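You operate a simulated robot arm through the tools that you are given. There is no shell and no other tool.

Carry out the task below with a simulated two-armed robot. There is one attempt and no reset: what you move stays moved.

TASK
On the side table, fold the grey cloth in half, so that its two long edges meet.
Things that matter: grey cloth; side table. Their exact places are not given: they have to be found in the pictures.

It is judged by the outcome, as a careful person would: the job done as asked, and still so three seconds after it is handed in. It fails if anything else is knocked over, pushed out of place, dropped, spilled or broken. Flat cloth is picked up by pressing the open fingertips on it (5 to 10 N) and closing them slowly along it; thin cloth reads only 2 to 8 mm in the jaws.

THE ROBOT
Two 7-joint arms with two-finger parallel grippers on one trunk, on a base that moves. Base frame: it is fixed to the floor where the robot stands at the start and does not move with it; the origin is under the middle of the robot, x ahead of it, y to its left, z up. Readings come in m, degrees, newtons and seconds.
The left shoulder is at the start at [0.05, 0.209, 1.196], the right one opposite. With the tool pointing down near the work surface each hand reaches from about 0.1 to 0.88 m from the robot's upright axis, wherever it stands, measured 20 degrees to its own side. Places, roughly: grey cloth [0.75, 2, 0.75]; side table [0.9, 2, 0.8]. Payload 4.4 kg a hand.
Tool frame (each hand has its own): the origin (TCP) lies between the finger pads and is the grasp point; the fingertips stand 0.023 m ahead of it; z points along the fingers, y is the line along which they close. The gripper opens to 0.094 m. The fingers are 0.038 m wide and 0.01 m thick; the gripper's body (0.054 by 0.096 m) begins 0.039 m behind the TCP.
Orientation is that of the tool frame in the base frame, as a unit quaternion [w, x, y, z]. With the fingers straight down and closing along the base's y, the tool's x points along the base's -x, its y along +y and its z along -z.

THE INTERFACE
- The arms move only by the tool servo_tool. It takes "left_targets", "right_targets" or both (then of equal length, played together; a hand with none holds still); each is a list of rows, each an object of numbers (a shift or turn left out is 0, a gripper value left out holds the last): "dx", "dy", "dz": the shift along the tool's x, y, z in units of 30 mm (1.0 is 30 mm); "rx", "ry", "rz": the turn, a rotation vector about the tool's x, y, z in units of 5 degrees (1.0 is 5 degrees); "jaw": the finger opening in m, from 0 to 0.094. In form: [{"dx": .., "dy": .., "dz": .., "rx": .., "ry": .., "rz": .., "jaw": ..}, ...]. A call has 1 to 20 rows; each row shifts and turns the commanded pose from where the row before left it, along the tool's axes as they then stand. A call with a number of a shift or a turn outside -1 to 1 is refused whole. Each row takes 0.2 s and may step no farther than 0.05 m and 8.6 degrees from the row before; otherwise, or with a gripper value out of range, the whole call is refused. Where a pose cannot be reached the arm comes as near as it can. A force on the tool above 40 N (or 10 N above the force at the start of the call, whichever is more), or a blocked arm, ends the call early, and 0.2 s more pass. The fingers move at their own pace (about 0.108 m/s each) and stop on an object; they squeeze with about 31 N. The grip force told is the motor's: it shows also when the fingers shut on nothing. Time passes only in rows, and 0.2 s behind the last, so rows that do not move let the fingers close. It gives the time, the measured TCP pose, the force on the tool (base axes), the opening and the grip force at its end, in the units of the frame above (readings bear some noise), with the torque about the TCP (base axes, N m) and any sound that the robot's microphone picked up.
- Cameras (640 x 400 px; columns grow to the right, rows downward): "scene" is now at [0.1539, 0.0027, 1.3649]; the picture's right is [0.03, -1.00, 0.00], its down [-0.61, -0.02, -0.79] and it looks along [0.79, 0.02, -0.61] (base axes); focal length 286 px, centre (320, 200). "left" rides on the left gripper at [0.086, -0.016, -0.074] in its tool frame; the picture's right is [0.18, 0.98, 0.00], its down [-0.58, 0.11, -0.81] and it looks along [-0.79, 0.15, 0.59] (tool axes); focal length 243 px, centre (320, 200). "right" rides on the right gripper at [0.086, 0.016, -0.074] in its tool frame; the picture's right is [-0.18, 0.98, 0.00], its down [-0.58, -0.11, -0.81] and it looks along [-0.79, -0.15, 0.59] (tool axes); focal length 243 px, centre (320, 200).
- camera(camera): a new picture of that camera. It takes no simulated time.
- raise_lower(by): slides the trunk up (or, below 0, down) by that many m; the arms and the scene camera ride with it, the base frame stays. It gives what a move gives, with no picture.
- steer(legs): drives the robot by 1 to 6 legs, each [ahead, left, turn to the left] in m, m and degrees, along the robot's own axes; the way and the turn of a leg run together, so that a leg with both is an arc; at most 1.5 m and 180 degrees a leg. The arms and the cameras ride along, it lands a little off, and it stops where it bumps. It gives what a move gives.
- pan_tilt(pan, tilt): turns the head with the scene camera to pan (to the left, within 80 degrees either way) and tilt (down, from -29 to 69), counted from straight ahead of the robot. It gives what a move gives.
- locate(camera, pixels): for up to 12 pixels [column, row] of the newest picture of that camera ("zoom" is the newest enlarged one), the place [x, y, z] in the base frame of the surface seen there, good to about 0.002 m. It takes no simulated time.
- close_up(camera, box): a new picture of the part [left, top, right, bottom] of that camera's present view, enlarged. It takes no simulated time.
- sign_off(): hands the job in; it is judged then, once.

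Open the grippers and draw the arms clear of the work before you hand the job in, unless the task says otherwise.

The tools are called after "Call:" as a command line: name --argument value ..., lists and objects as JSON in quotes. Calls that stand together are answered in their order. servo_tool: Moves the arms, as the interface text tells. Its arguments: {"type":"object","properties":{"left_targets":{"type":"array"},"right_targets":{"type":"array"}},"required":[]} The other tools are called the same way: raise_lower (by) moves the trunk up or down; steer (legs) drives the base; pan_tilt (pan, tilt) turns the head that bears the scene camera; camera (camera) takes a picture; locate (camera, pixels) gives the place of the surface under pixels of a picture; close_up (camera, box) takes an enlarged picture of a part of a camera's view; sign_off () hands the job in.

At the start:

```text
time_s: 0.0
left_eef_pos: [0.6421, 0.2957, 0.9789]
left_ee_rot: [0.0, 0.0, 1.0, 0.0]
left_contact_force: [-0.3, -0.7, -0.8]
left_ft_torque: [-0.03, -0.01, 0.0]
left_grip_width: 0.094
left_grasp_force: 0.0
right_eef_pos: [0.6088, -0.2976, 0.9328]
right_ee_rot: [0.0, 0.0, 1.0, 0.0]
right_contact_force: [1.0, 0.5, 0.7]
right_ft_torque: [-0.02, 0.03, 0.03]
right_grip_width: 0.0938
right_grasp_force: 0.1
trunk travel left (down, up): [-0.275, 0.288]
robot x, y, heading: [0.0043, -0.0006, 0.1]
head pan, tilt (commanded): [1.6, 37.4]
```

scene: 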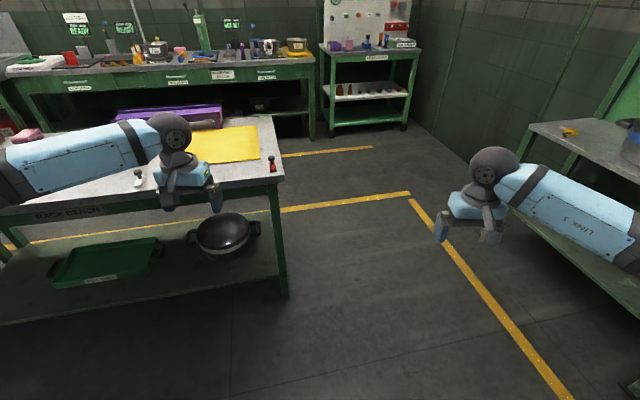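
right: 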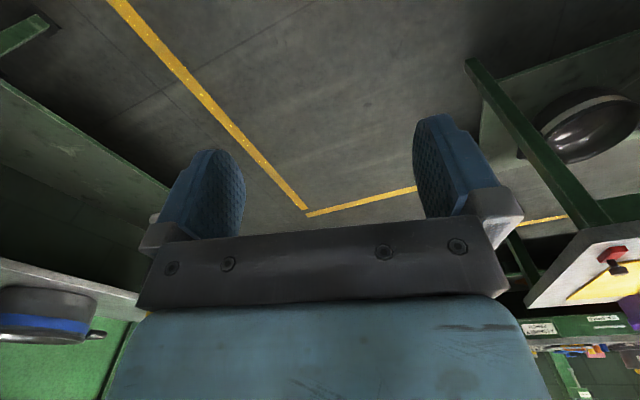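
left: 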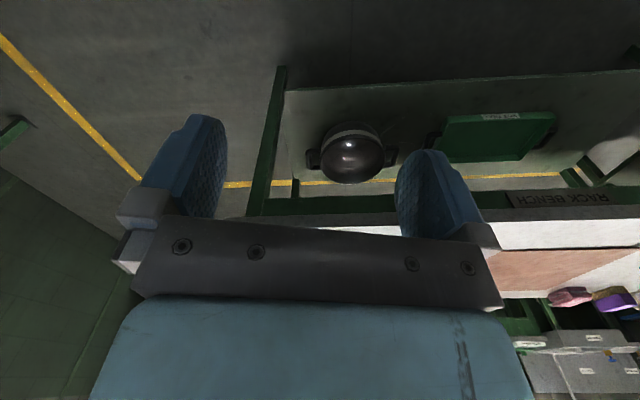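

The start picture shows a bench ahead-left and the side table is said to be to the left (y≈2), out of view. I turn the head left to find it.

Call:
pan_tilt --pan 65 --tilt 25

Call:
camera --camera "scene"

```text
time_s: 1.3
left_eef_pos: [0.6417, 0.2957, 0.9786]
left_ee_rot: [0.0, 0.0, 1.0, 0.0]
left_contact_force: [0.1, -0.7, 0.7]
left_ft_torque: [-0.04, 0.03, -0.01]
left_grip_width: 0.094
left_grasp_force: 0.1
right_eef_pos: [0.6088, -0.2983, 0.9341]
right_ee_rot: [0.0, -0.001, 1.0, 0.0]
right_contact_force: [0.1, 0.1, 0.2]
right_ft_torque: [-0.02, 0.02, 0.0]
right_grip_width: 0.0941
right_grasp_force: 0.0
trunk travel left (down, up): [-0.275, 0.288]
robot x, y, heading: [0.0003, -0.0, -0.2]
head pan, tilt (commanded): [65.0, 25.0]
```

```text
taken
```

scene: 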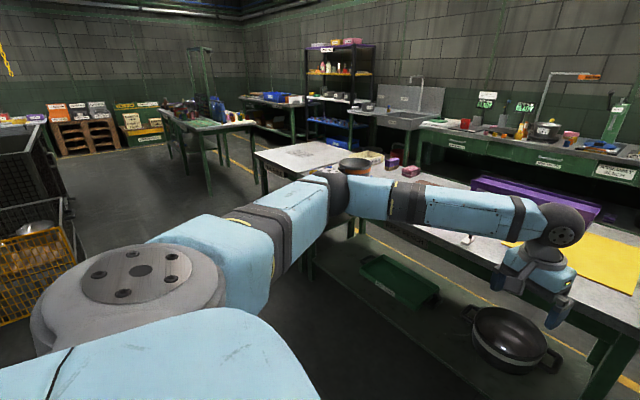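

There are several tables; a pale one at about (295,160) may be the one at y≈2. I enlarge it and locate its pixels.

Call:
close_up --camera "scene" --box '[220, 110, 460, 260]'

Call:
locate --camera "scene" --pixels '[[290, 158], [262, 155], [330, 148], [355, 165], [210, 120], [395, 163], [440, 185], [468, 238], [275, 190], [252, 152], [320, 142]]'

```text
2.67 times, centred on (340, 185) of scene
```

zoom: 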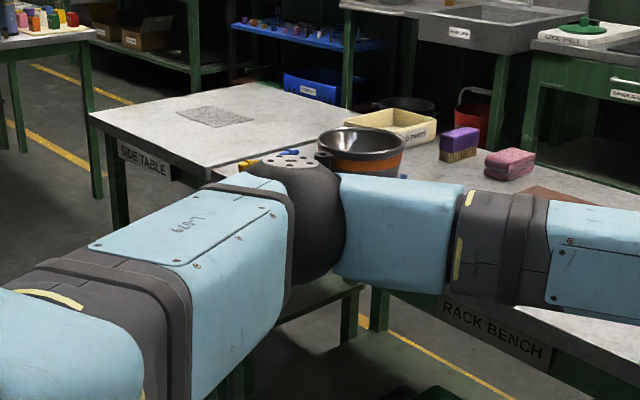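

```text
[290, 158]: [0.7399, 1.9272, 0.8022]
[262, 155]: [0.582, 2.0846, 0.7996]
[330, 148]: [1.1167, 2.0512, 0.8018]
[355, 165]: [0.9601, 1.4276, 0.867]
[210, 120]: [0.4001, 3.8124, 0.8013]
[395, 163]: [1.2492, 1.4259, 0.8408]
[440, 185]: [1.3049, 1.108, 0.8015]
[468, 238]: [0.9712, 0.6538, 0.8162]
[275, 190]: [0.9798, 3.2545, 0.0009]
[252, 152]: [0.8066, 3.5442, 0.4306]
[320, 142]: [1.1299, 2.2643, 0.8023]
```

The sign "SIDE TABLE" is at zoom (145,160), and a small grey cloth lies at zoom (213,115). I locate its corners and the table's edges.

Call:
locate --camera "zoom" --pixels '[[178, 111], [213, 106], [253, 119], [200, 125], [92, 115], [220, 83], [260, 165], [205, 168], [340, 104], [150, 130], [300, 130]]'

Call:
close_up --camera "scene" --box '[245, 130, 365, 205]'

```text
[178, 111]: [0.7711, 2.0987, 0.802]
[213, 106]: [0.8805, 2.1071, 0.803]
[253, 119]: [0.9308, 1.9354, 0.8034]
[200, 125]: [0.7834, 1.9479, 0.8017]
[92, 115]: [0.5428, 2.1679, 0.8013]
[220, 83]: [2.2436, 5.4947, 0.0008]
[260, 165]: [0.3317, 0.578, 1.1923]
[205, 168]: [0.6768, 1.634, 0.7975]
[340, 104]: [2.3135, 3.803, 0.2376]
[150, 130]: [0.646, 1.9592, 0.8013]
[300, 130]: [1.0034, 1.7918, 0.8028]
```

```text
5.33 times, centred on (305, 168) of scene
```

zoom: 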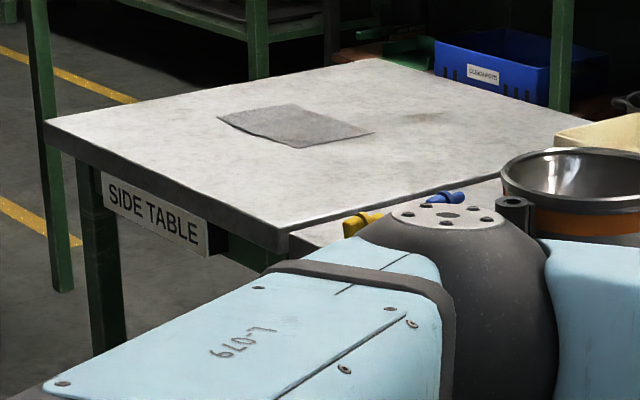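

The cloth is a rhombus-looking sheet at about (295,127) in the zoom. I locate its corners and the side table's front edge to plan the drive.

Call:
locate --camera "zoom" --pixels '[[219, 117], [290, 105], [371, 133], [298, 147], [48, 123], [284, 236], [378, 60], [150, 170], [440, 195], [350, 222], [580, 110], [295, 127]]'

Call:
pan_tilt --pan 80 --tilt 45

Call:
camera --camera "scene"

```text
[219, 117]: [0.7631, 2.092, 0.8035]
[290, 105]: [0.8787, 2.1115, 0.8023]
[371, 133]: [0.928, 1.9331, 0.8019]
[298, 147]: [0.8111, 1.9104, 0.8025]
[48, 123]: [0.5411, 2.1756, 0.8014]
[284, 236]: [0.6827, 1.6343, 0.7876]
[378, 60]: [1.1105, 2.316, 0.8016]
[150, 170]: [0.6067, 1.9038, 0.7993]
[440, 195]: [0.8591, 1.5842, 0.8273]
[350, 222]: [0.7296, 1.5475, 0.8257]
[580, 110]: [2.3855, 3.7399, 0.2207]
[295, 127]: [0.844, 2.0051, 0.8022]
```

```text
time_s: 2.2
left_eef_pos: [0.6426, 0.2962, 0.9783]
left_ee_rot: [-0.001, 0.0, 1.0, 0.0]
left_contact_force: [-0.2, 0.5, -0.4]
left_ft_torque: [0.0, 0.0, 0.04]
left_grip_width: 0.0941
left_grasp_force: 0.0
right_eef_pos: [0.6097, -0.298, 0.9335]
right_ee_rot: [0.001, 0.0, 1.0, 0.0]
right_contact_force: [0.1, 0.0, 0.3]
right_ft_torque: [0.03, -0.02, 0.03]
right_grip_width: 0.0939
right_grasp_force: 0.1
trunk travel left (down, up): [-0.275, 0.288]
robot x, y, heading: [-0.0005, -0.0012, -0.1]
head pan, tilt (commanded): [80.0, 45.0]
```

```text
taken
```

scene: 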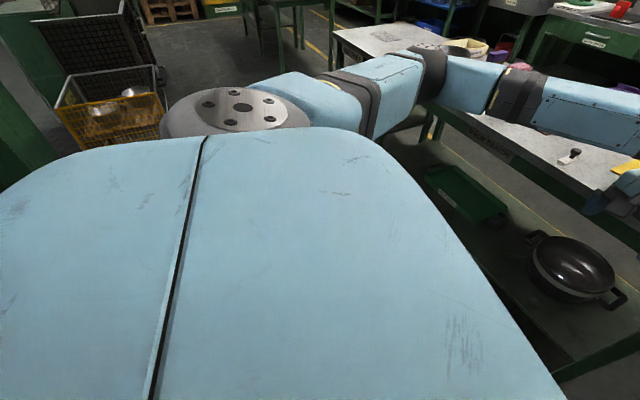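

Table corners give a table turned about 14° (near edge from [0.541,2.176] to [0.683,1.634]); cloth is ~0.186 by 0.118 m with its long edges roughly along that edge. There are wire crates to the left-rear at (110,110); I locate those and the bench items to find a safe path.

Call:
locate --camera "scene" --pixels '[[160, 135], [165, 100], [60, 105], [90, 80], [155, 60], [10, 170], [60, 155], [230, 60], [300, 40], [420, 125], [430, 150], [335, 40]]'

Call:
pan_tilt --pan 80 --tilt 15

Call:
camera --camera "scene"

```text
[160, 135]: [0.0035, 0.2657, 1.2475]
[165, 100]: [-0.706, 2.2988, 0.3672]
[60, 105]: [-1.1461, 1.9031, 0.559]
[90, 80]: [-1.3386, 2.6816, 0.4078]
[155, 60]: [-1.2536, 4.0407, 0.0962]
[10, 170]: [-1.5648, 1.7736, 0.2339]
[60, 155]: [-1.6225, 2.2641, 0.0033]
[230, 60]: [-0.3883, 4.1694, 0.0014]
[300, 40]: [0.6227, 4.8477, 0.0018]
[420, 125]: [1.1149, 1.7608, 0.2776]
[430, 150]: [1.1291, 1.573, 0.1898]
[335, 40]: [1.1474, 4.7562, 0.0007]
```

```text
time_s: 3.1
left_eef_pos: [0.6414, 0.2958, 0.9785]
left_ee_rot: [-0.001, 0.0, 1.0, 0.0]
left_contact_force: [0.1, -0.4, 0.3]
left_ft_torque: [-0.03, -0.01, -0.01]
left_grip_width: 0.0939
left_grasp_force: 0.0
right_eef_pos: [0.6094, -0.2972, 0.9335]
right_ee_rot: [0.0, 0.001, 1.0, 0.0]
right_contact_force: [0.0, 0.0, 0.7]
right_ft_torque: [0.01, -0.01, 0.02]
right_grip_width: 0.094
right_grasp_force: 0.1
trunk travel left (down, up): [-0.275, 0.288]
robot x, y, heading: [0.0037, -0.0036, 0.2]
head pan, tilt (commanded): [80.0, 15.0]
```

```text
taken
```

scene: 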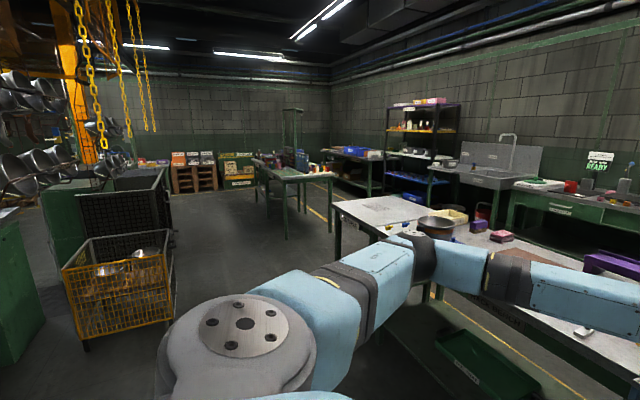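

The floor to the left is clear down the front of the benches; crates are at x<-0.7. I raise the trunk so the arms clear the bench items, then drive left.

Call:
raise_lower --by 0.15

Call:
steer --legs '[[0, 1.0, 0], [0, 0.8, 0]]'

Call:
pan_tilt --pan 15 --tilt 45

Call:
camera --camera "scene"

```text
time_s: 4.9
left_eef_pos: [0.6426, 0.2953, 1.1286]
left_ee_rot: [0.0, -0.001, 1.0, 0.0]
left_contact_force: [-0.5, 0.7, -0.4]
left_ft_torque: [0.0, 0.01, -0.02]
left_grip_width: 0.094
left_grasp_force: 0.0
right_eef_pos: [0.6083, -0.2982, 1.0839]
right_ee_rot: [0.0, 0.0, 1.0, 0.0]
right_contact_force: [-0.1, 0.2, 0.3]
right_ft_torque: [0.01, -0.02, -0.01]
right_grip_width: 0.0941
right_grasp_force: 0.0
trunk travel left (down, up): [-0.425, 0.138]
robot x, y, heading: [0.0004, -0.0035, 0.0]
head pan, tilt (commanded): [80.0, 15.0]
```

```text
time_s: 21.0
left_eef_pos: [0.6491, 2.087, 1.1287]
left_ee_rot: [0.001, 0.004, 1.0, 0.0]
left_contact_force: [0.9, 0.3, 0.0]
left_ft_torque: [-0.02, -0.02, -0.05]
left_grip_width: 0.094
left_grasp_force: 0.1
right_eef_pos: [0.6094, 1.4939, 1.0843]
right_ee_rot: [0.0, 0.004, 1.0, 0.0]
right_contact_force: [-0.3, -0.4, 0.2]
right_ft_torque: [0.02, 0.01, -0.04]
right_grip_width: 0.0939
right_grasp_force: 0.1
trunk travel left (down, up): [-0.425, 0.138]
robot x, y, heading: [0.0049, 1.7991, -0.6]
head pan, tilt (commanded): [80.0, 15.0]
```

```text
time_s: 22.3
left_eef_pos: [0.6487, 2.0873, 1.1282]
left_ee_rot: [0.0, 0.005, 1.0, 0.0]
left_contact_force: [-0.4, 0.4, -0.3]
left_ft_torque: [0.01, 0.02, 0.01]
left_grip_width: 0.0939
left_grasp_force: 0.0
right_eef_pos: [0.6113, 1.4938, 1.0842]
right_ee_rot: [0.0, 0.005, 1.0, 0.0]
right_contact_force: [0.4, 0.3, 0.2]
right_ft_torque: [0.0, 0.02, -0.01]
right_grip_width: 0.094
right_grasp_force: 0.1
trunk travel left (down, up): [-0.425, 0.138]
robot x, y, heading: [0.0038, 1.8006, -0.7]
head pan, tilt (commanded): [15.0, 45.0]
```

```text
taken
```

scene: 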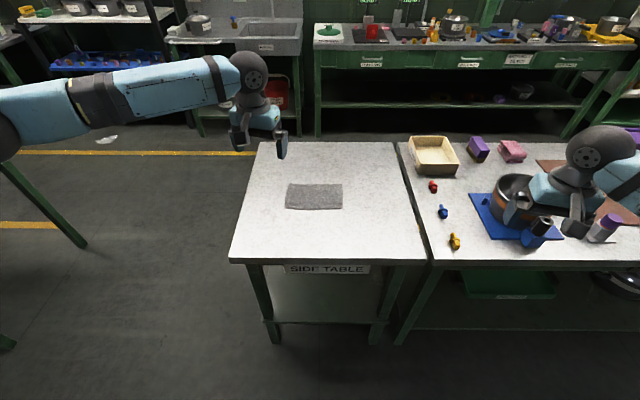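

The side table holds only the grey cloth at (314,197); the rack bench with small items adjoins on the right. I measure cloth and table corners again.

Call:
close_up --camera "scene" --box '[220, 130, 440, 268]'

Call:
locate --camera "scene" --pixels '[[290, 184], [342, 184], [341, 208], [286, 208], [231, 258], [424, 260], [262, 144], [394, 144], [455, 240], [443, 211], [433, 186], [432, 155]]'

```text
2.90 times, centred on (330, 199) of scene
```

zoom: 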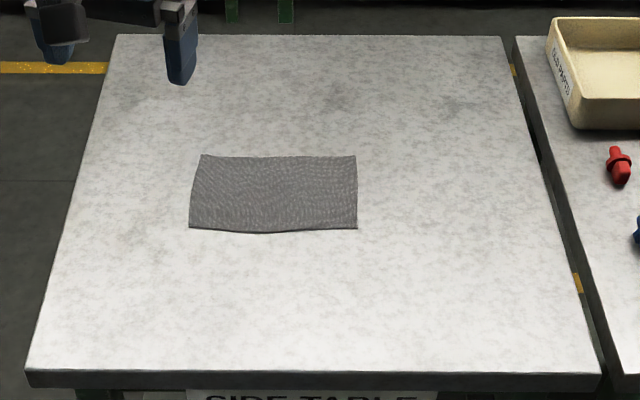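

```text
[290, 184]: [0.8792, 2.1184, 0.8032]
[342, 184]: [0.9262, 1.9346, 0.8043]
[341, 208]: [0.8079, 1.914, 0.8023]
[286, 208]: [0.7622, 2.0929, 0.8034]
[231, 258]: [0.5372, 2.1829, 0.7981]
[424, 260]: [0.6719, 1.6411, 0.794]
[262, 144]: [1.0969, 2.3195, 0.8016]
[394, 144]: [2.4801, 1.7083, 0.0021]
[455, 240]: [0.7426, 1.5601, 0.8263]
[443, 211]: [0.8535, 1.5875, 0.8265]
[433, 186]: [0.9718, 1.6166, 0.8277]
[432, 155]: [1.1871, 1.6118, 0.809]
```

In the enlargement the cloth corners are at about (203,156), (355,157), (356,228), (191,226). I locate them and the edge midpoints.

Call:
locate --camera "zoom" --pixels '[[203, 156], [355, 158], [356, 228], [191, 226], [270, 231], [280, 158], [275, 192], [356, 193], [197, 190], [275, 233], [230, 230], [315, 230]]'

```text
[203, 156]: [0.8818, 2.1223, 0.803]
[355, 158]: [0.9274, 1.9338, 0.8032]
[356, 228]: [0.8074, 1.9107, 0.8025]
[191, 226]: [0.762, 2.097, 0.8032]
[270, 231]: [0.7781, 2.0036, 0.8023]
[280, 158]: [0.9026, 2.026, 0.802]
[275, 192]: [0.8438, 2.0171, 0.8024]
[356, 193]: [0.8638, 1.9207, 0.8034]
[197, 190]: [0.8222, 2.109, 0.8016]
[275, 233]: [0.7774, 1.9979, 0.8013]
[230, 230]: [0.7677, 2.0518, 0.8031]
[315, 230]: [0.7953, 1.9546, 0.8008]
```

The cloth is about 0.19 × 0.12 m, its long edges across my view, turned about 13°. I turn to face it squarely and drive up so it lies about 0.65 m ahead.

Call:
steer --legs '[[0, 0, 14], [0.217, 0.016, 0]]'

Call:
pan_tilt --pan 0 --tilt 55

Call:
camera --camera "scene"

```text
time_s: 24.9
left_eef_pos: [0.7659, 2.3012, 1.1289]
left_ee_rot: [0.0, -0.117, 0.993, 0.0]
left_contact_force: [-0.1, -0.3, -0.6]
left_ft_torque: [-0.01, -0.01, -0.02]
left_grip_width: 0.0942
left_grasp_force: 0.0
right_eef_pos: [0.8734, 1.7167, 1.0838]
right_ee_rot: [0.0, -0.118, 0.993, 0.001]
right_contact_force: [0.2, 0.4, -0.3]
right_ft_torque: [0.0, 0.01, -0.03]
right_grip_width: 0.0939
right_grasp_force: 0.2
trunk travel left (down, up): [-0.425, 0.138]
robot x, y, heading: [0.2092, 1.8674, 13.6]
head pan, tilt (commanded): [15.0, 45.0]
```

```text
time_s: 25.6
left_eef_pos: [0.7655, 2.3015, 1.1284]
left_ee_rot: [0.0, -0.118, 0.993, 0.0]
left_contact_force: [0.0, 0.2, 0.1]
left_ft_torque: [0.03, -0.03, 0.03]
left_grip_width: 0.0939
left_grasp_force: 0.0
right_eef_pos: [0.8723, 1.7154, 1.0836]
right_ee_rot: [-0.001, -0.118, 0.993, 0.0]
right_contact_force: [-0.7, 0.1, -0.2]
right_ft_torque: [0.05, 0.0, -0.01]
right_grip_width: 0.0942
right_grasp_force: 0.0
trunk travel left (down, up): [-0.425, 0.138]
robot x, y, heading: [0.2092, 1.8646, 13.6]
head pan, tilt (commanded): [0.0, 55.0]
```

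```text
taken
```

scene: 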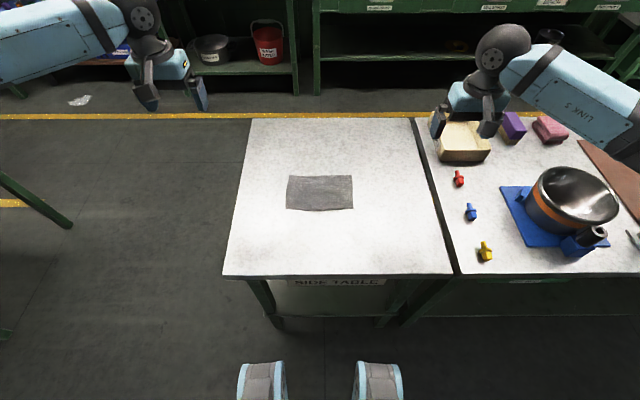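

The robot now faces the cloth squarely (heading 13.6°), cloth at (320,192). I enlarge and re-locate its corners from here.

Call:
close_up --camera "scene" --box '[272, 160, 368, 220]'

Call:
locate --camera "scene" --pixels '[[289, 177], [351, 177], [352, 208], [287, 208], [320, 192], [252, 120], [411, 120], [225, 273], [452, 273]]'

```text
6.67 times, centred on (320, 190) of scene
```

zoom: 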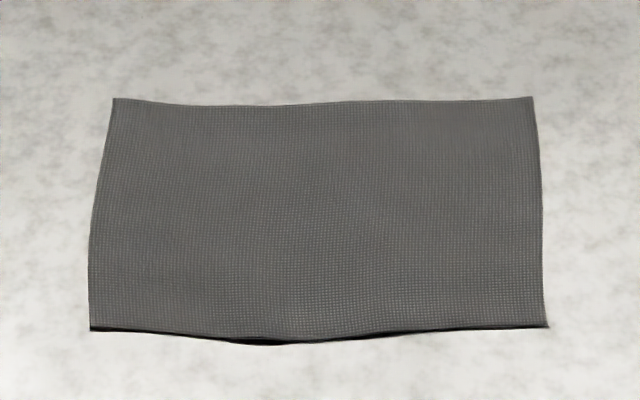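

```text
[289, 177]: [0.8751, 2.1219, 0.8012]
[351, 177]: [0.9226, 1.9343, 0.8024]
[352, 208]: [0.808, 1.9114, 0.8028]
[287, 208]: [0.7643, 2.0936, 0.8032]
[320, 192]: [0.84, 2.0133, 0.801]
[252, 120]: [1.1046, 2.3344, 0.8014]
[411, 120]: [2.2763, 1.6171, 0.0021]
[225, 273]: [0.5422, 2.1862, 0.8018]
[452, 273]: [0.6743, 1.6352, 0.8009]
```

The cloth in the zoom is flat with slight waves; corners (113,98), (533,97), (548,327), (91,328). I locate those and edge points.

Call:
locate --camera "zoom" --pixels '[[115, 101], [531, 100], [545, 325], [93, 326], [260, 340], [180, 333], [450, 328], [320, 105], [320, 220], [200, 290], [430, 290]]'

```text
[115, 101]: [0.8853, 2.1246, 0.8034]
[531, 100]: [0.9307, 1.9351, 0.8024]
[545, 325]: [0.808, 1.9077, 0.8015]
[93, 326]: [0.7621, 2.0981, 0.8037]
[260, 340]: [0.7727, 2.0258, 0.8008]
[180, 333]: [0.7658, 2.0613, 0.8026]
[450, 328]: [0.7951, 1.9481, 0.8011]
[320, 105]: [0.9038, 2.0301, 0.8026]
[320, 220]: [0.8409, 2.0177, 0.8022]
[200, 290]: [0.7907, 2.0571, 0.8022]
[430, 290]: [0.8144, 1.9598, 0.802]
```

In my own frame the cloth spans 0.592–0.718 m ahead and −0.10 to +0.095 m sideways, so I'll fold the near long edge over to the far one with both hands. First I turn both grippers 90° in place (high above the table) so that the fingers close fore-aft, across the long edge.

Call:
servo_tool --left_targets '[{"rz": 1}, {"rz": 1}, {"rz": 1}, {"rz": 1}, {"rz": 1}, {"rz": 1}, {"rz": 1}, {"rz": 1}, {"rz": 1}, {"rz": 1}, {"rz": 1}, {"rz": 1}, {"rz": 1}, {"rz": 1}, {"rz": 1}, {"rz": 1}, {"rz": 1}, {"rz": 1}]' --right_targets '[{"rz": -1}, {"rz": -1}, {"rz": -1}, {"rz": -1}, {"rz": -1}, {"rz": -1}, {"rz": -1}, {"rz": -1}, {"rz": -1}, {"rz": -1}, {"rz": -1}, {"rz": -1}, {"rz": -1}, {"rz": -1}, {"rz": -1}, {"rz": -1}, {"rz": -1}, {"rz": -1}]'

Call:
camera --camera "scene"

```text
time_s: 29.4
left_eef_pos: [0.7658, 2.2998, 1.1289]
left_ee_rot: [0.0, 0.619, 0.785, 0.0]
left_contact_force: [-0.3, 0.2, 0.8]
left_ft_torque: [0.01, -0.01, 0.03]
left_grip_width: 0.0943
left_grasp_force: 0.0
right_eef_pos: [0.8707, 1.7216, 1.0838]
right_ee_rot: [0.001, -0.469, 0.883, -0.001]
right_contact_force: [1.1, -1.2, -0.5]
right_ft_torque: [-0.03, 0.01, 0.02]
right_grip_width: 0.0939
right_grasp_force: 0.0
right hand out of reach, approached as far as the arm can: row 9, 10, 11, 12, 13, 14, 15, 16, 17, 18
trunk travel left (down, up): [-0.425, 0.138]
robot x, y, heading: [0.2121, 1.8614, 13.4]
head pan, tilt (commanded): [0.0, 55.0]
```

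```text
taken
```

scene: 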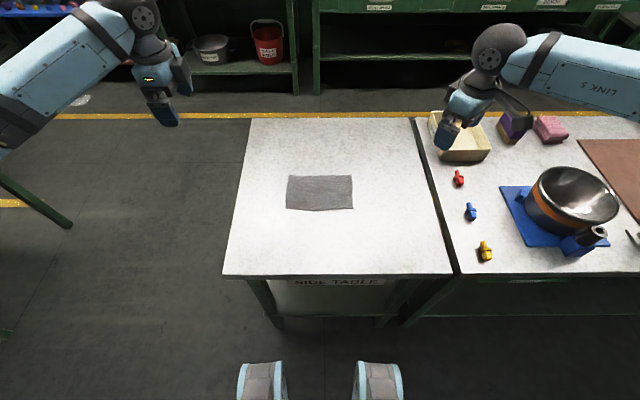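

The left hand turned fully; the right stopped at about 43° short of its range. I test how the right hand responds with a small shift inward (and move the left inward too, up high).

Call:
servo_tool --left_targets '[{"dx": -1}, {"dx": -1}]' --right_targets '[{"dx": -1}, {"dx": -1}]'

```text
time_s: 30.0
left_eef_pos: [0.7789, 2.2446, 1.1274]
left_ee_rot: [0.0, 0.618, 0.786, -0.001]
left_contact_force: [1.0, 0.2, -0.7]
left_ft_torque: [-0.01, -0.02, -0.02]
left_grip_width: 0.094
left_grasp_force: 0.1
right_eef_pos: [0.9048, 1.7729, 1.0831]
right_ee_rot: [0.0, -0.468, 0.884, -0.001]
right_contact_force: [-1.2, 0.3, -0.5]
right_ft_torque: [0.0, 0.01, -0.02]
right_grip_width: 0.0941
right_grasp_force: 0.2
trunk travel left (down, up): [-0.425, 0.138]
robot x, y, heading: [0.2087, 1.863, 13.7]
head pan, tilt (commanded): [0.0, 55.0]
```

The call starts from the pose actually reached, good. I try to turn the right hand further now that it has moved inward.

Call:
servo_tool --right_targets '[{"dx": -1}, {"dx": -1}, {"rz": -1}, {"rz": -1}, {"rz": -1}, {"rz": -1}]'

```text
time_s: 31.4
left_eef_pos: [0.7806, 2.244, 1.1274]
left_ee_rot: [0.0, 0.619, 0.785, 0.0]
left_contact_force: [0.2, 0.1, -0.2]
left_ft_torque: [0.01, 0.01, 0.02]
left_grip_width: 0.0941
left_grasp_force: 0.1
right_eef_pos: [0.9107, 1.7806, 1.0844]
right_ee_rot: [0.001, -0.467, 0.884, 0.0]
right_contact_force: [0.6, 0.4, -0.3]
right_ft_torque: [-0.01, -0.02, -0.02]
right_grip_width: 0.094
right_grasp_force: 0.1
right hand out of reach, approached as far as the arm can: row 1, 2, 3, 4, 5, 6
trunk travel left (down, up): [-0.425, 0.138]
robot x, y, heading: [0.2134, 1.8626, 13.5]
head pan, tilt (commanded): [0.0, 55.0]
```

The right arm is at a joint limit this way; I turn it the other way instead (camera side toward the middle).

Call:
servo_tool --right_targets '[{"rz": 1}, {"rz": 1}, {"rz": 1}, {"rz": 1}, {"rz": 1}, {"rz": 1}, {"rz": 1}, {"rz": 1}, {"rz": 1}, {"rz": 1}, {"rz": 1}, {"rz": 1}, {"rz": 1}, {"rz": 1}, {"rz": 1}, {"rz": 1}, {"rz": 1}, {"rz": 1}, {"rz": 1}, {"rz": 1}]'

Call:
servo_tool --right_targets '[{"rz": 1}, {"rz": 1}, {"rz": 1}, {"rz": 1}, {"rz": 1}, {"rz": 1}]'

Call:
camera --camera "scene"

```text
time_s: 35.6
left_eef_pos: [0.7796, 2.2436, 1.1283]
left_ee_rot: [0.0, 0.618, 0.786, 0.0]
left_contact_force: [0.6, -0.6, 0.4]
left_ft_torque: [-0.02, 0.02, -0.01]
left_grip_width: 0.0941
left_grasp_force: 0.1
right_eef_pos: [0.9108, 1.7819, 1.083]
right_ee_rot: [0.001, 0.378, 0.926, 0.002]
right_contact_force: [0.3, -0.5, 0.2]
right_ft_torque: [-0.01, -0.05, 0.01]
right_grip_width: 0.0941
right_grasp_force: 0.0
trunk travel left (down, up): [-0.425, 0.138]
robot x, y, heading: [0.2131, 1.8648, 13.7]
head pan, tilt (commanded): [0.0, 55.0]
```

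```text
time_s: 37.0
left_eef_pos: [0.7799, 2.2439, 1.1273]
left_ee_rot: [0.0, 0.619, 0.785, 0.0]
left_contact_force: [0.8, 0.9, 0.4]
left_ft_torque: [0.01, 0.01, 0.0]
left_grip_width: 0.0942
left_grasp_force: 0.0
right_eef_pos: [0.9099, 1.7813, 1.0847]
right_ee_rot: [0.001, 0.604, 0.797, 0.001]
right_contact_force: [1.4, -0.3, -0.4]
right_ft_torque: [-0.02, 0.0, 0.01]
right_grip_width: 0.094
right_grasp_force: 0.0
trunk travel left (down, up): [-0.425, 0.138]
robot x, y, heading: [0.2111, 1.8648, 13.4]
head pan, tilt (commanded): [0.0, 55.0]
```

```text
taken
```

scene: 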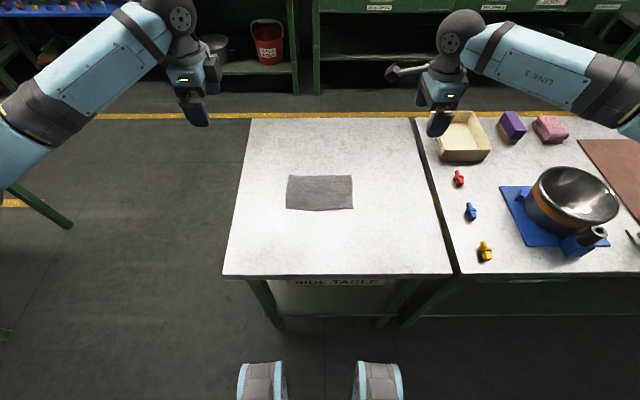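

Both hands now close fore-aft; the right hand's camera stalk points inward (around (395,72)). I enlarge to judge its size and the clearance between the hands.

Call:
close_up --camera "scene" --box '[370, 10, 490, 145]'

Call:
close_up --camera "scene" --box '[130, 0, 250, 135]'

Call:
camera --camera "right"

Call:
camera --camera "left"

```text
2.96 times, centred on (430, 78) of scene
```

zoom: 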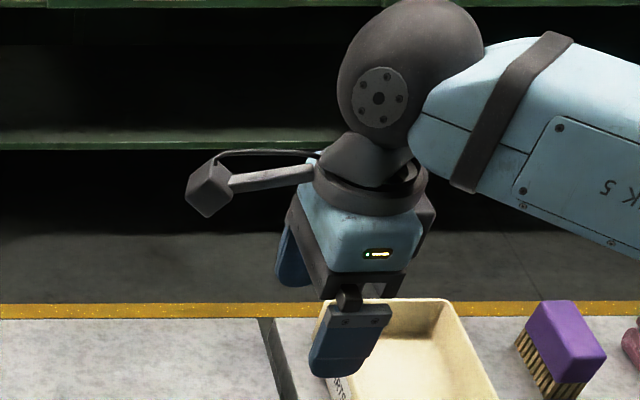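

```text
2.96 times, centred on (190, 68) of scene
```

zoom: 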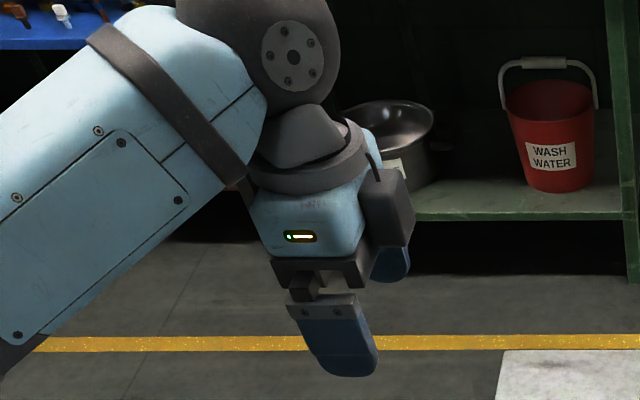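

```text
taken
```

right: 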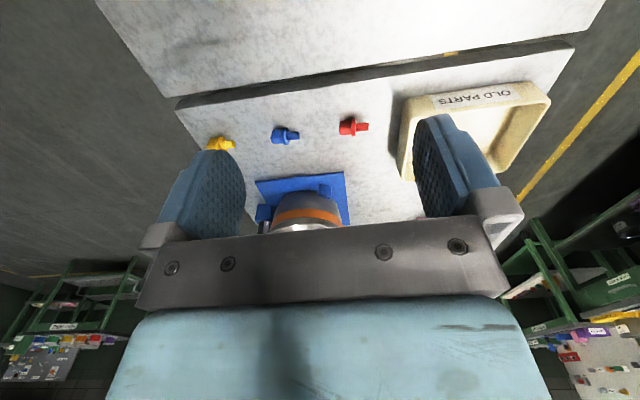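

```text
taken
```

left: 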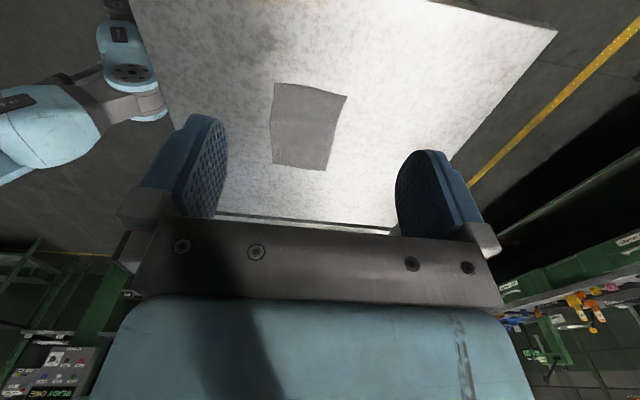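

The right camera cube sits about 9 cm to the inside, so I'll keep the hands ~17 cm apart, gripping near the two far corners and folding the far edge toward me. I lower the trunk to its nominal height, then bring both hands above the far corners.

Call:
raise_lower --by -0.15

Call:
servo_tool --left_targets '[{"dx": -0.85, "dy": 0.38, "dz": 0.2}, {"dx": -0.85, "dy": 0.38, "dz": 0.2}, {"dx": -0.85, "dy": 0.38, "dz": 0.2}, {"dx": -0.85, "dy": 0.38, "dz": 0.2}, {"dx": -0.85, "dy": 0.38, "dz": 0.2}, {"dx": -0.85, "dy": 0.38, "dz": 0.2}]' --right_targets '[{"dx": 0.85, "dy": 0.31}, {"dx": 0.85, "dy": 0.31}, {"dx": 0.85, "dy": 0.31}, {"dx": 0.85, "dy": 0.31}, {"dx": 0.85, "dy": 0.31}, {"dx": 0.85, "dy": 0.31, "rz": 0.4}]'

Call:
camera --camera "scene"

```text
time_s: 38.8
left_eef_pos: [0.7783, 2.2437, 0.9778]
left_ee_rot: [-0.001, 0.619, 0.785, -0.001]
left_contact_force: [-0.4, 0.6, 0.6]
left_ft_torque: [0.0, -0.01, -0.02]
left_grip_width: 0.0938
left_grasp_force: 0.1
right_eef_pos: [0.9097, 1.7813, 0.934]
right_ee_rot: [0.001, 0.604, 0.797, 0.001]
right_contact_force: [-0.5, -0.4, 0.1]
right_ft_torque: [0.01, 0.01, -0.02]
right_grip_width: 0.094
right_grasp_force: 0.0
trunk travel left (down, up): [-0.275, 0.288]
robot x, y, heading: [0.2115, 1.8618, 13.8]
head pan, tilt (commanded): [0.0, 55.0]
```

```text
time_s: 40.2
left_eef_pos: [0.8821, 2.1107, 0.9407]
left_ee_rot: [0.0, 0.618, 0.786, 0.0]
left_contact_force: [0.2, -0.2, -0.5]
left_ft_torque: [0.02, 0.01, 0.01]
left_grip_width: 0.094
left_grasp_force: 0.1
right_eef_pos: [0.9218, 1.9436, 0.9337]
right_ee_rot: [0.002, 0.617, 0.787, 0.002]
right_contact_force: [0.1, 0.3, -0.4]
right_ft_torque: [-0.02, -0.04, -0.04]
right_grip_width: 0.0941
right_grasp_force: 0.1
trunk travel left (down, up): [-0.275, 0.288]
robot x, y, heading: [0.2115, 1.8626, 13.5]
head pan, tilt (commanded): [0.0, 55.0]
```

```text
taken
```

scene: 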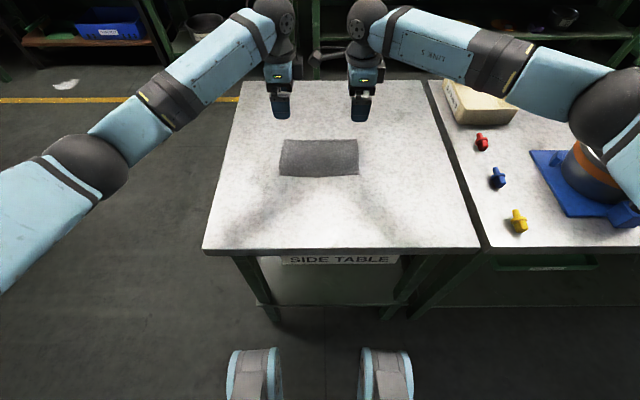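

Both hands hover behind the far edge. I check the elbow height above the bowl and the wrist views.

Call:
locate --camera "scene" --pixels '[[590, 110], [575, 140], [545, 70], [630, 155], [100, 190], [281, 117], [360, 121]]'

Call:
camera --camera "left"

Call:
camera --camera "right"

```text
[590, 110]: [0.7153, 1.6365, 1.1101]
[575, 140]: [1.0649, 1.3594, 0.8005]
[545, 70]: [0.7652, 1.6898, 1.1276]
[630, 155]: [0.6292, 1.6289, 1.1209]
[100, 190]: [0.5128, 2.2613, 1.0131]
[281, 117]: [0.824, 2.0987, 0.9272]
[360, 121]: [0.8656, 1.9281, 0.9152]
```

```text
taken
```

left: 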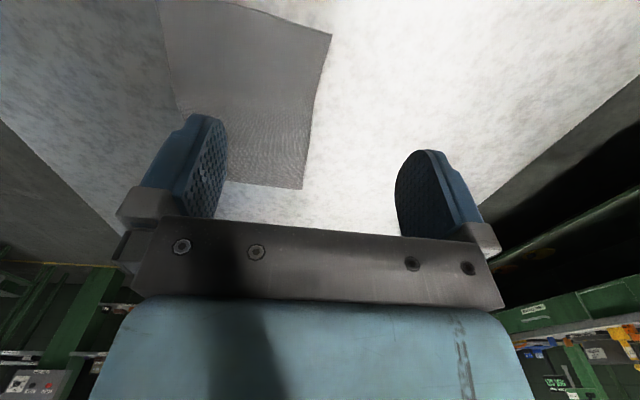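

```text
taken
```

right: 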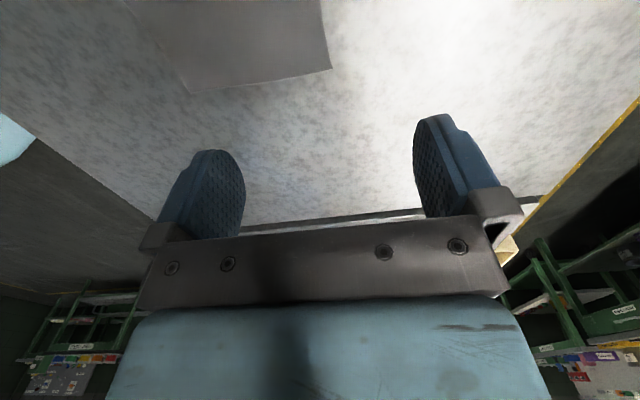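

The wrist views confirm the far edge runs between the fingers ~8 mm ahead of centre on both hands. I set the openings to 3 cm and descend to about 6 mm above the cloth.

Call:
servo_tool --left_targets '[{"jaw": 0.03, "dz": 0.6}, {"dz": 0.6}, {"dz": 0.6}, {"dz": 0.6}, {"dz": 0.6}, {"dz": 0.6}]' --right_targets '[{"jaw": 0.03, "dz": 0.56}, {"dz": 0.56}, {"dz": 0.56}, {"dz": 0.56}, {"dz": 0.56}, {"dz": 0.56}]'

Call:
camera --camera "left"

Call:
camera --camera "right"

Call:
close_up --camera "scene" --box '[250, 60, 390, 190]'

```text
time_s: 41.6
left_eef_pos: [0.8826, 2.1102, 0.833]
left_ee_rot: [0.0, 0.62, 0.785, -0.001]
left_contact_force: [-0.2, 0.4, 0.1]
left_ft_torque: [0.02, 0.01, 0.01]
left_grip_width: 0.03
left_grasp_force: 0.1
right_eef_pos: [0.9236, 1.9447, 0.8326]
right_ee_rot: [0.0, 0.618, 0.786, 0.0]
right_contact_force: [-0.4, 0.4, -0.4]
right_ft_torque: [0.02, 0.0, -0.01]
right_grip_width: 0.0297
right_grasp_force: 0.1
trunk travel left (down, up): [-0.275, 0.288]
robot x, y, heading: [0.2126, 1.8627, 13.7]
head pan, tilt (commanded): [0.0, 55.0]
```

```text
taken
```

left: 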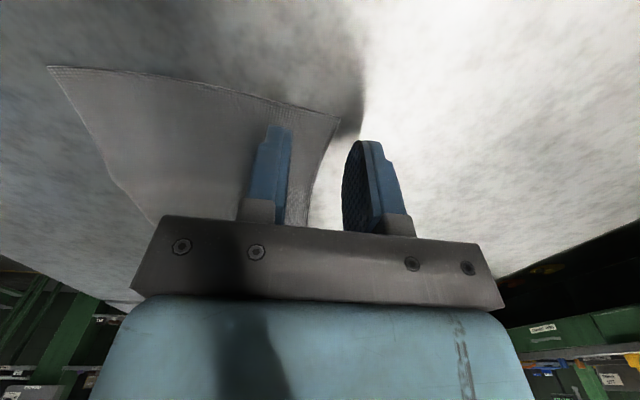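

```text
taken
```

right: 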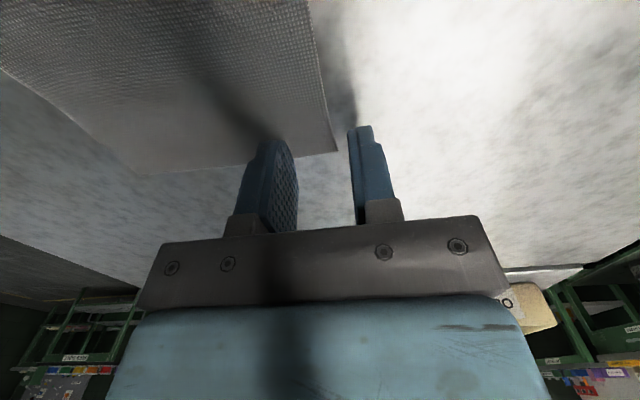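

```text
3.08 times, centred on (320, 125) of scene
```

zoom: 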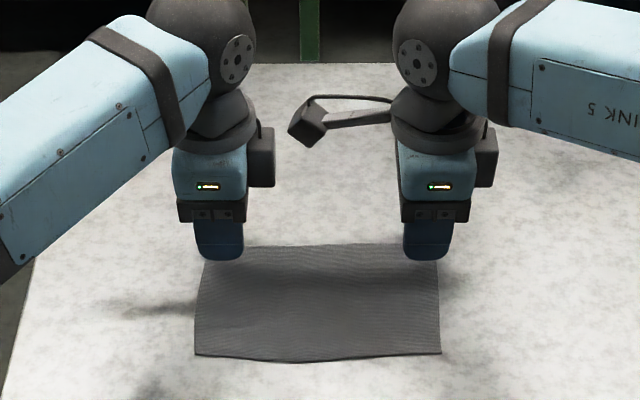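

The rear fingers are over the cloth about 2 cm inside the far edge and the front fingers just beyond it. I press down slowly and watch the force.

Call:
servo_tool --left_targets '[{"dz": 0.08}, {"dz": 0.08}, {"dz": 0.06}, {}]' --right_targets '[{"dz": 0.08}, {"dz": 0.08}, {"dz": 0.06}, {}]'

```text
time_s: 42.6
left_eef_pos: [0.882, 2.1109, 0.8272]
left_ee_rot: [0.0, 0.619, 0.786, 0.0]
left_contact_force: [-0.3, -0.3, 0.0]
left_ft_torque: [-0.02, -0.02, 0.02]
left_grip_width: 0.03
left_grasp_force: 0.1
right_eef_pos: [0.9231, 1.9446, 0.8275]
right_ee_rot: [0.001, 0.618, 0.786, 0.001]
right_contact_force: [-0.1, -0.2, -0.2]
right_ft_torque: [0.02, 0.01, 0.02]
right_grip_width: 0.0299
right_grasp_force: 0.1
trunk travel left (down, up): [-0.275, 0.288]
robot x, y, heading: [0.2112, 1.8644, 13.3]
head pan, tilt (commanded): [0.0, 55.0]
```

No contact yet at z≈0.827; I go down another 2 mm in small steps.

Call:
servo_tool --left_targets '[{"dz": 0.035}, {"dz": 0.035}, {}]' --right_targets '[{"dz": 0.035}, {"dz": 0.035}, {}]'

```text
time_s: 43.4
left_eef_pos: [0.8813, 2.111, 0.8262]
left_ee_rot: [0.001, 0.619, 0.785, 0.0]
left_contact_force: [-0.7, 0.2, 0.6]
left_ft_torque: [-0.01, 0.01, -0.02]
left_grip_width: 0.0301
left_grasp_force: 0.1
right_eef_pos: [0.9226, 1.9435, 0.8255]
right_ee_rot: [0.001, 0.617, 0.787, 0.001]
right_contact_force: [0.3, 0.6, 1.3]
right_ft_torque: [0.01, 0.01, 0.01]
right_grip_width: 0.0302
right_grasp_force: 0.1
trunk travel left (down, up): [-0.275, 0.288]
robot x, y, heading: [0.2106, 1.8659, 13.5]
head pan, tilt (commanded): [0.0, 55.0]
```

Contact is just starting (0.6 and 1.3 N). I press another ~1.5 mm.

Call:
servo_tool --left_targets '[{"dz": 0.03}, {"dz": 0.03}, {}]' --right_targets '[{"dz": 0.03}, {"dz": 0.02}, {}]'

```text
time_s: 44.2
left_eef_pos: [0.8815, 2.1111, 0.8249]
left_ee_rot: [0.001, 0.618, 0.786, 0.0]
left_contact_force: [-0.4, -0.8, 1.6]
left_ft_torque: [0.03, 0.04, 0.01]
left_grip_width: 0.03
left_grasp_force: 0.1
right_eef_pos: [0.9232, 1.9442, 0.8245]
right_ee_rot: [0.002, 0.618, 0.786, 0.003]
right_contact_force: [0.8, 0.2, 6.7]
right_ft_torque: [-0.08, 0.11, 0.05]
right_grip_width: 0.0299
right_grasp_force: 0.1
trunk travel left (down, up): [-0.275, 0.288]
robot x, y, heading: [0.214, 1.8674, 13.6]
head pan, tilt (commanded): [0.0, 55.0]
```

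Right is at 6.7 N, left at 1.6 N. I press the left a little more.

Call:
servo_tool --left_targets '[{"dz": 0.025}, {}]'

```text
time_s: 44.8
left_eef_pos: [0.8816, 2.1104, 0.8247]
left_ee_rot: [0.001, 0.62, 0.785, 0.0]
left_contact_force: [1.6, 0.9, 8.0]
left_ft_torque: [0.04, 0.12, -0.06]
left_grip_width: 0.0293
left_grasp_force: 0.0
right_eef_pos: [0.921, 1.944, 0.8253]
right_ee_rot: [0.001, 0.618, 0.786, 0.002]
right_contact_force: [1.6, -0.3, 6.5]
right_ft_torque: [-0.06, 0.09, 0.03]
right_grip_width: 0.0293
right_grasp_force: 0.1
trunk travel left (down, up): [-0.275, 0.288]
robot x, y, heading: [0.208, 1.8631, 13.4]
head pan, tilt (commanded): [0.0, 55.0]
```

Both hands press with 6.5–8 N. I close the jaws slowly, 2 mm per row.

Call:
servo_tool --left_targets '[{"jaw": 0.028}, {"jaw": 0.026}, {"jaw": 0.024}, {"jaw": 0.022}, {"jaw": 0.02}, {"jaw": 0.018}, {"jaw": 0.016}, {"jaw": 0.014}, {"jaw": 0.012}, {"jaw": 0.01}]' --right_targets '[{"jaw": 0.028}, {"jaw": 0.026}, {"jaw": 0.024}, {"jaw": 0.022}, {"jaw": 0.02}, {"jaw": 0.018}, {"jaw": 0.016}, {"jaw": 0.014}, {"jaw": 0.012}, {"jaw": 0.01}]'

Call:
camera --camera "left"

Call:
camera --camera "right"

Call:
close_up --camera "scene" --box '[250, 60, 390, 190]'

```text
time_s: 47.0
left_eef_pos: [0.8808, 2.1097, 0.8246]
left_ee_rot: [0.0, 0.619, 0.785, 0.0]
left_contact_force: [2.0, 0.2, 13.3]
left_ft_torque: [0.05, 0.08, -0.01]
left_grip_width: 0.0083
left_grasp_force: 0.0
right_eef_pos: [0.9223, 1.9438, 0.825]
right_ee_rot: [0.001, 0.618, 0.786, 0.002]
right_contact_force: [0.7, -0.2, 2.7]
right_ft_torque: [-0.03, 0.04, 0.02]
right_grip_width: 0.0101
right_grasp_force: 0.0
trunk travel left (down, up): [-0.275, 0.288]
robot x, y, heading: [0.2141, 1.8603, 13.2]
head pan, tilt (commanded): [0.0, 55.0]
```

```text
taken
```

left: 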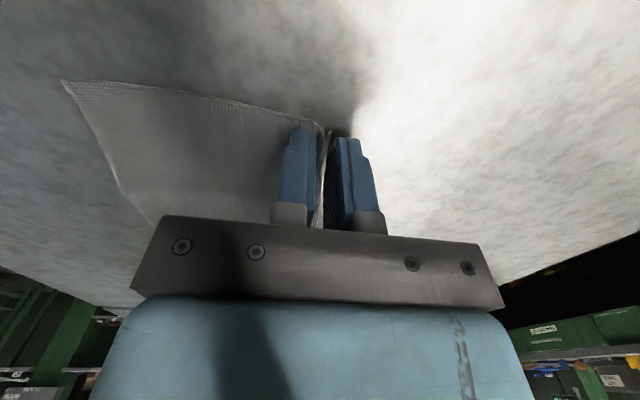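

```text
taken
```

right: 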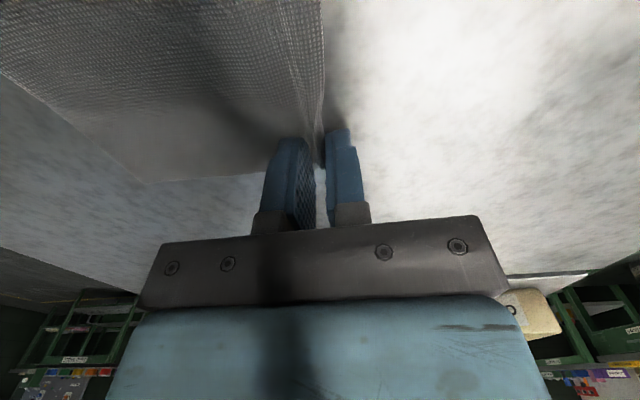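

```text
3.08 times, centred on (320, 125) of scene
```

zoom: 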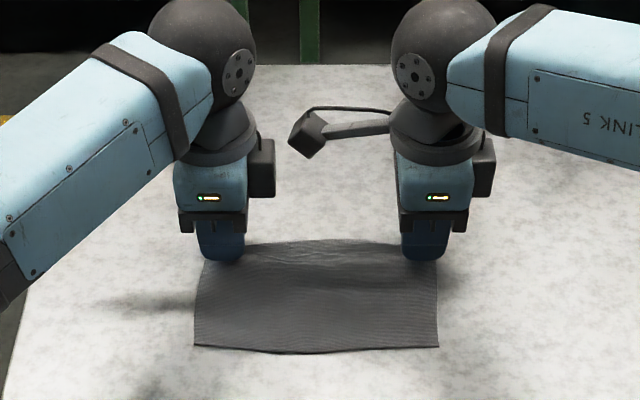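

Both wrist views show the cloth edge rising between the fingertips. I add a little press on the right and close fully.

Call:
servo_tool --left_targets '[{"jaw": 0.008}, {"jaw": 0.006}, {"jaw": 0.004}, {"jaw": 0.002}, {"jaw": 0.0}, {}, {}]' --right_targets '[{"jaw": 0.008, "dz": 0.015}, {"jaw": 0.006}, {"jaw": 0.004}, {"jaw": 0.002}, {"jaw": 0.0}, {}, {}]'

Call:
camera --camera "left"

Call:
camera --camera "right"

Call:
close_up --camera "scene" --box '[250, 60, 390, 190]'

```text
time_s: 48.6
left_eef_pos: [0.8805, 2.1097, 0.8245]
left_ee_rot: [0.0, 0.619, 0.786, 0.001]
left_contact_force: [-0.7, -2.3, 11.3]
left_ft_torque: [0.04, 0.18, 0.02]
left_grip_width: 0.0022
left_grasp_force: 31.2
right_eef_pos: [0.9223, 1.9436, 0.8245]
right_ee_rot: [0.002, 0.618, 0.786, 0.002]
right_contact_force: [0.0, 0.2, 4.8]
right_ft_torque: [-0.05, 0.1, -0.01]
right_grip_width: 0.0022
right_grasp_force: 31.4
trunk travel left (down, up): [-0.275, 0.288]
robot x, y, heading: [0.2126, 1.8635, 13.3]
head pan, tilt (commanded): [0.0, 55.0]
```

```text
taken
```

left: 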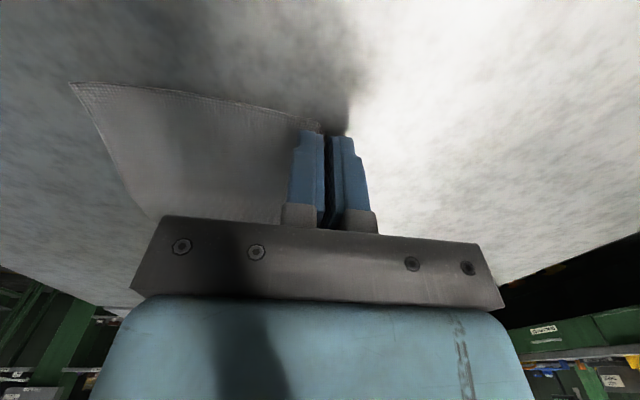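

```text
taken
```

right: 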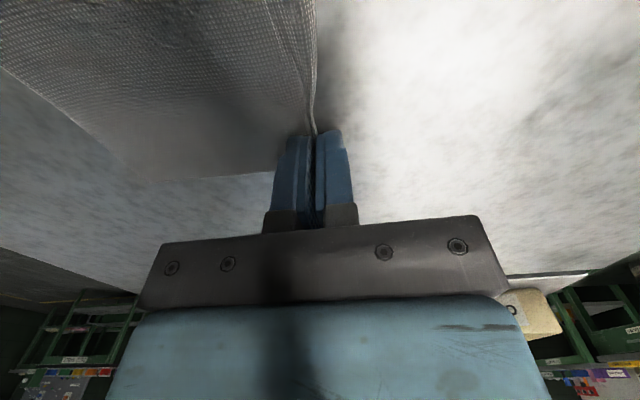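

```text
3.08 times, centred on (320, 125) of scene
```

zoom: 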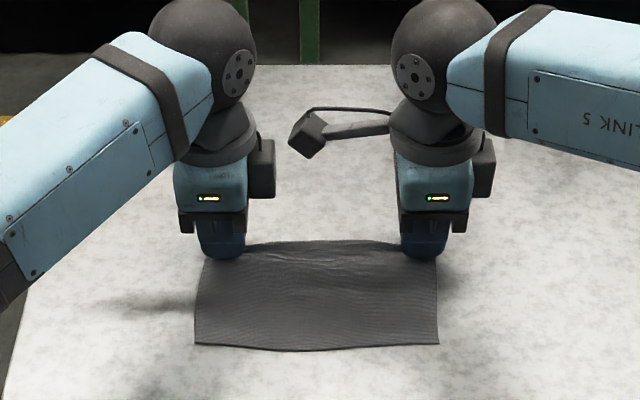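

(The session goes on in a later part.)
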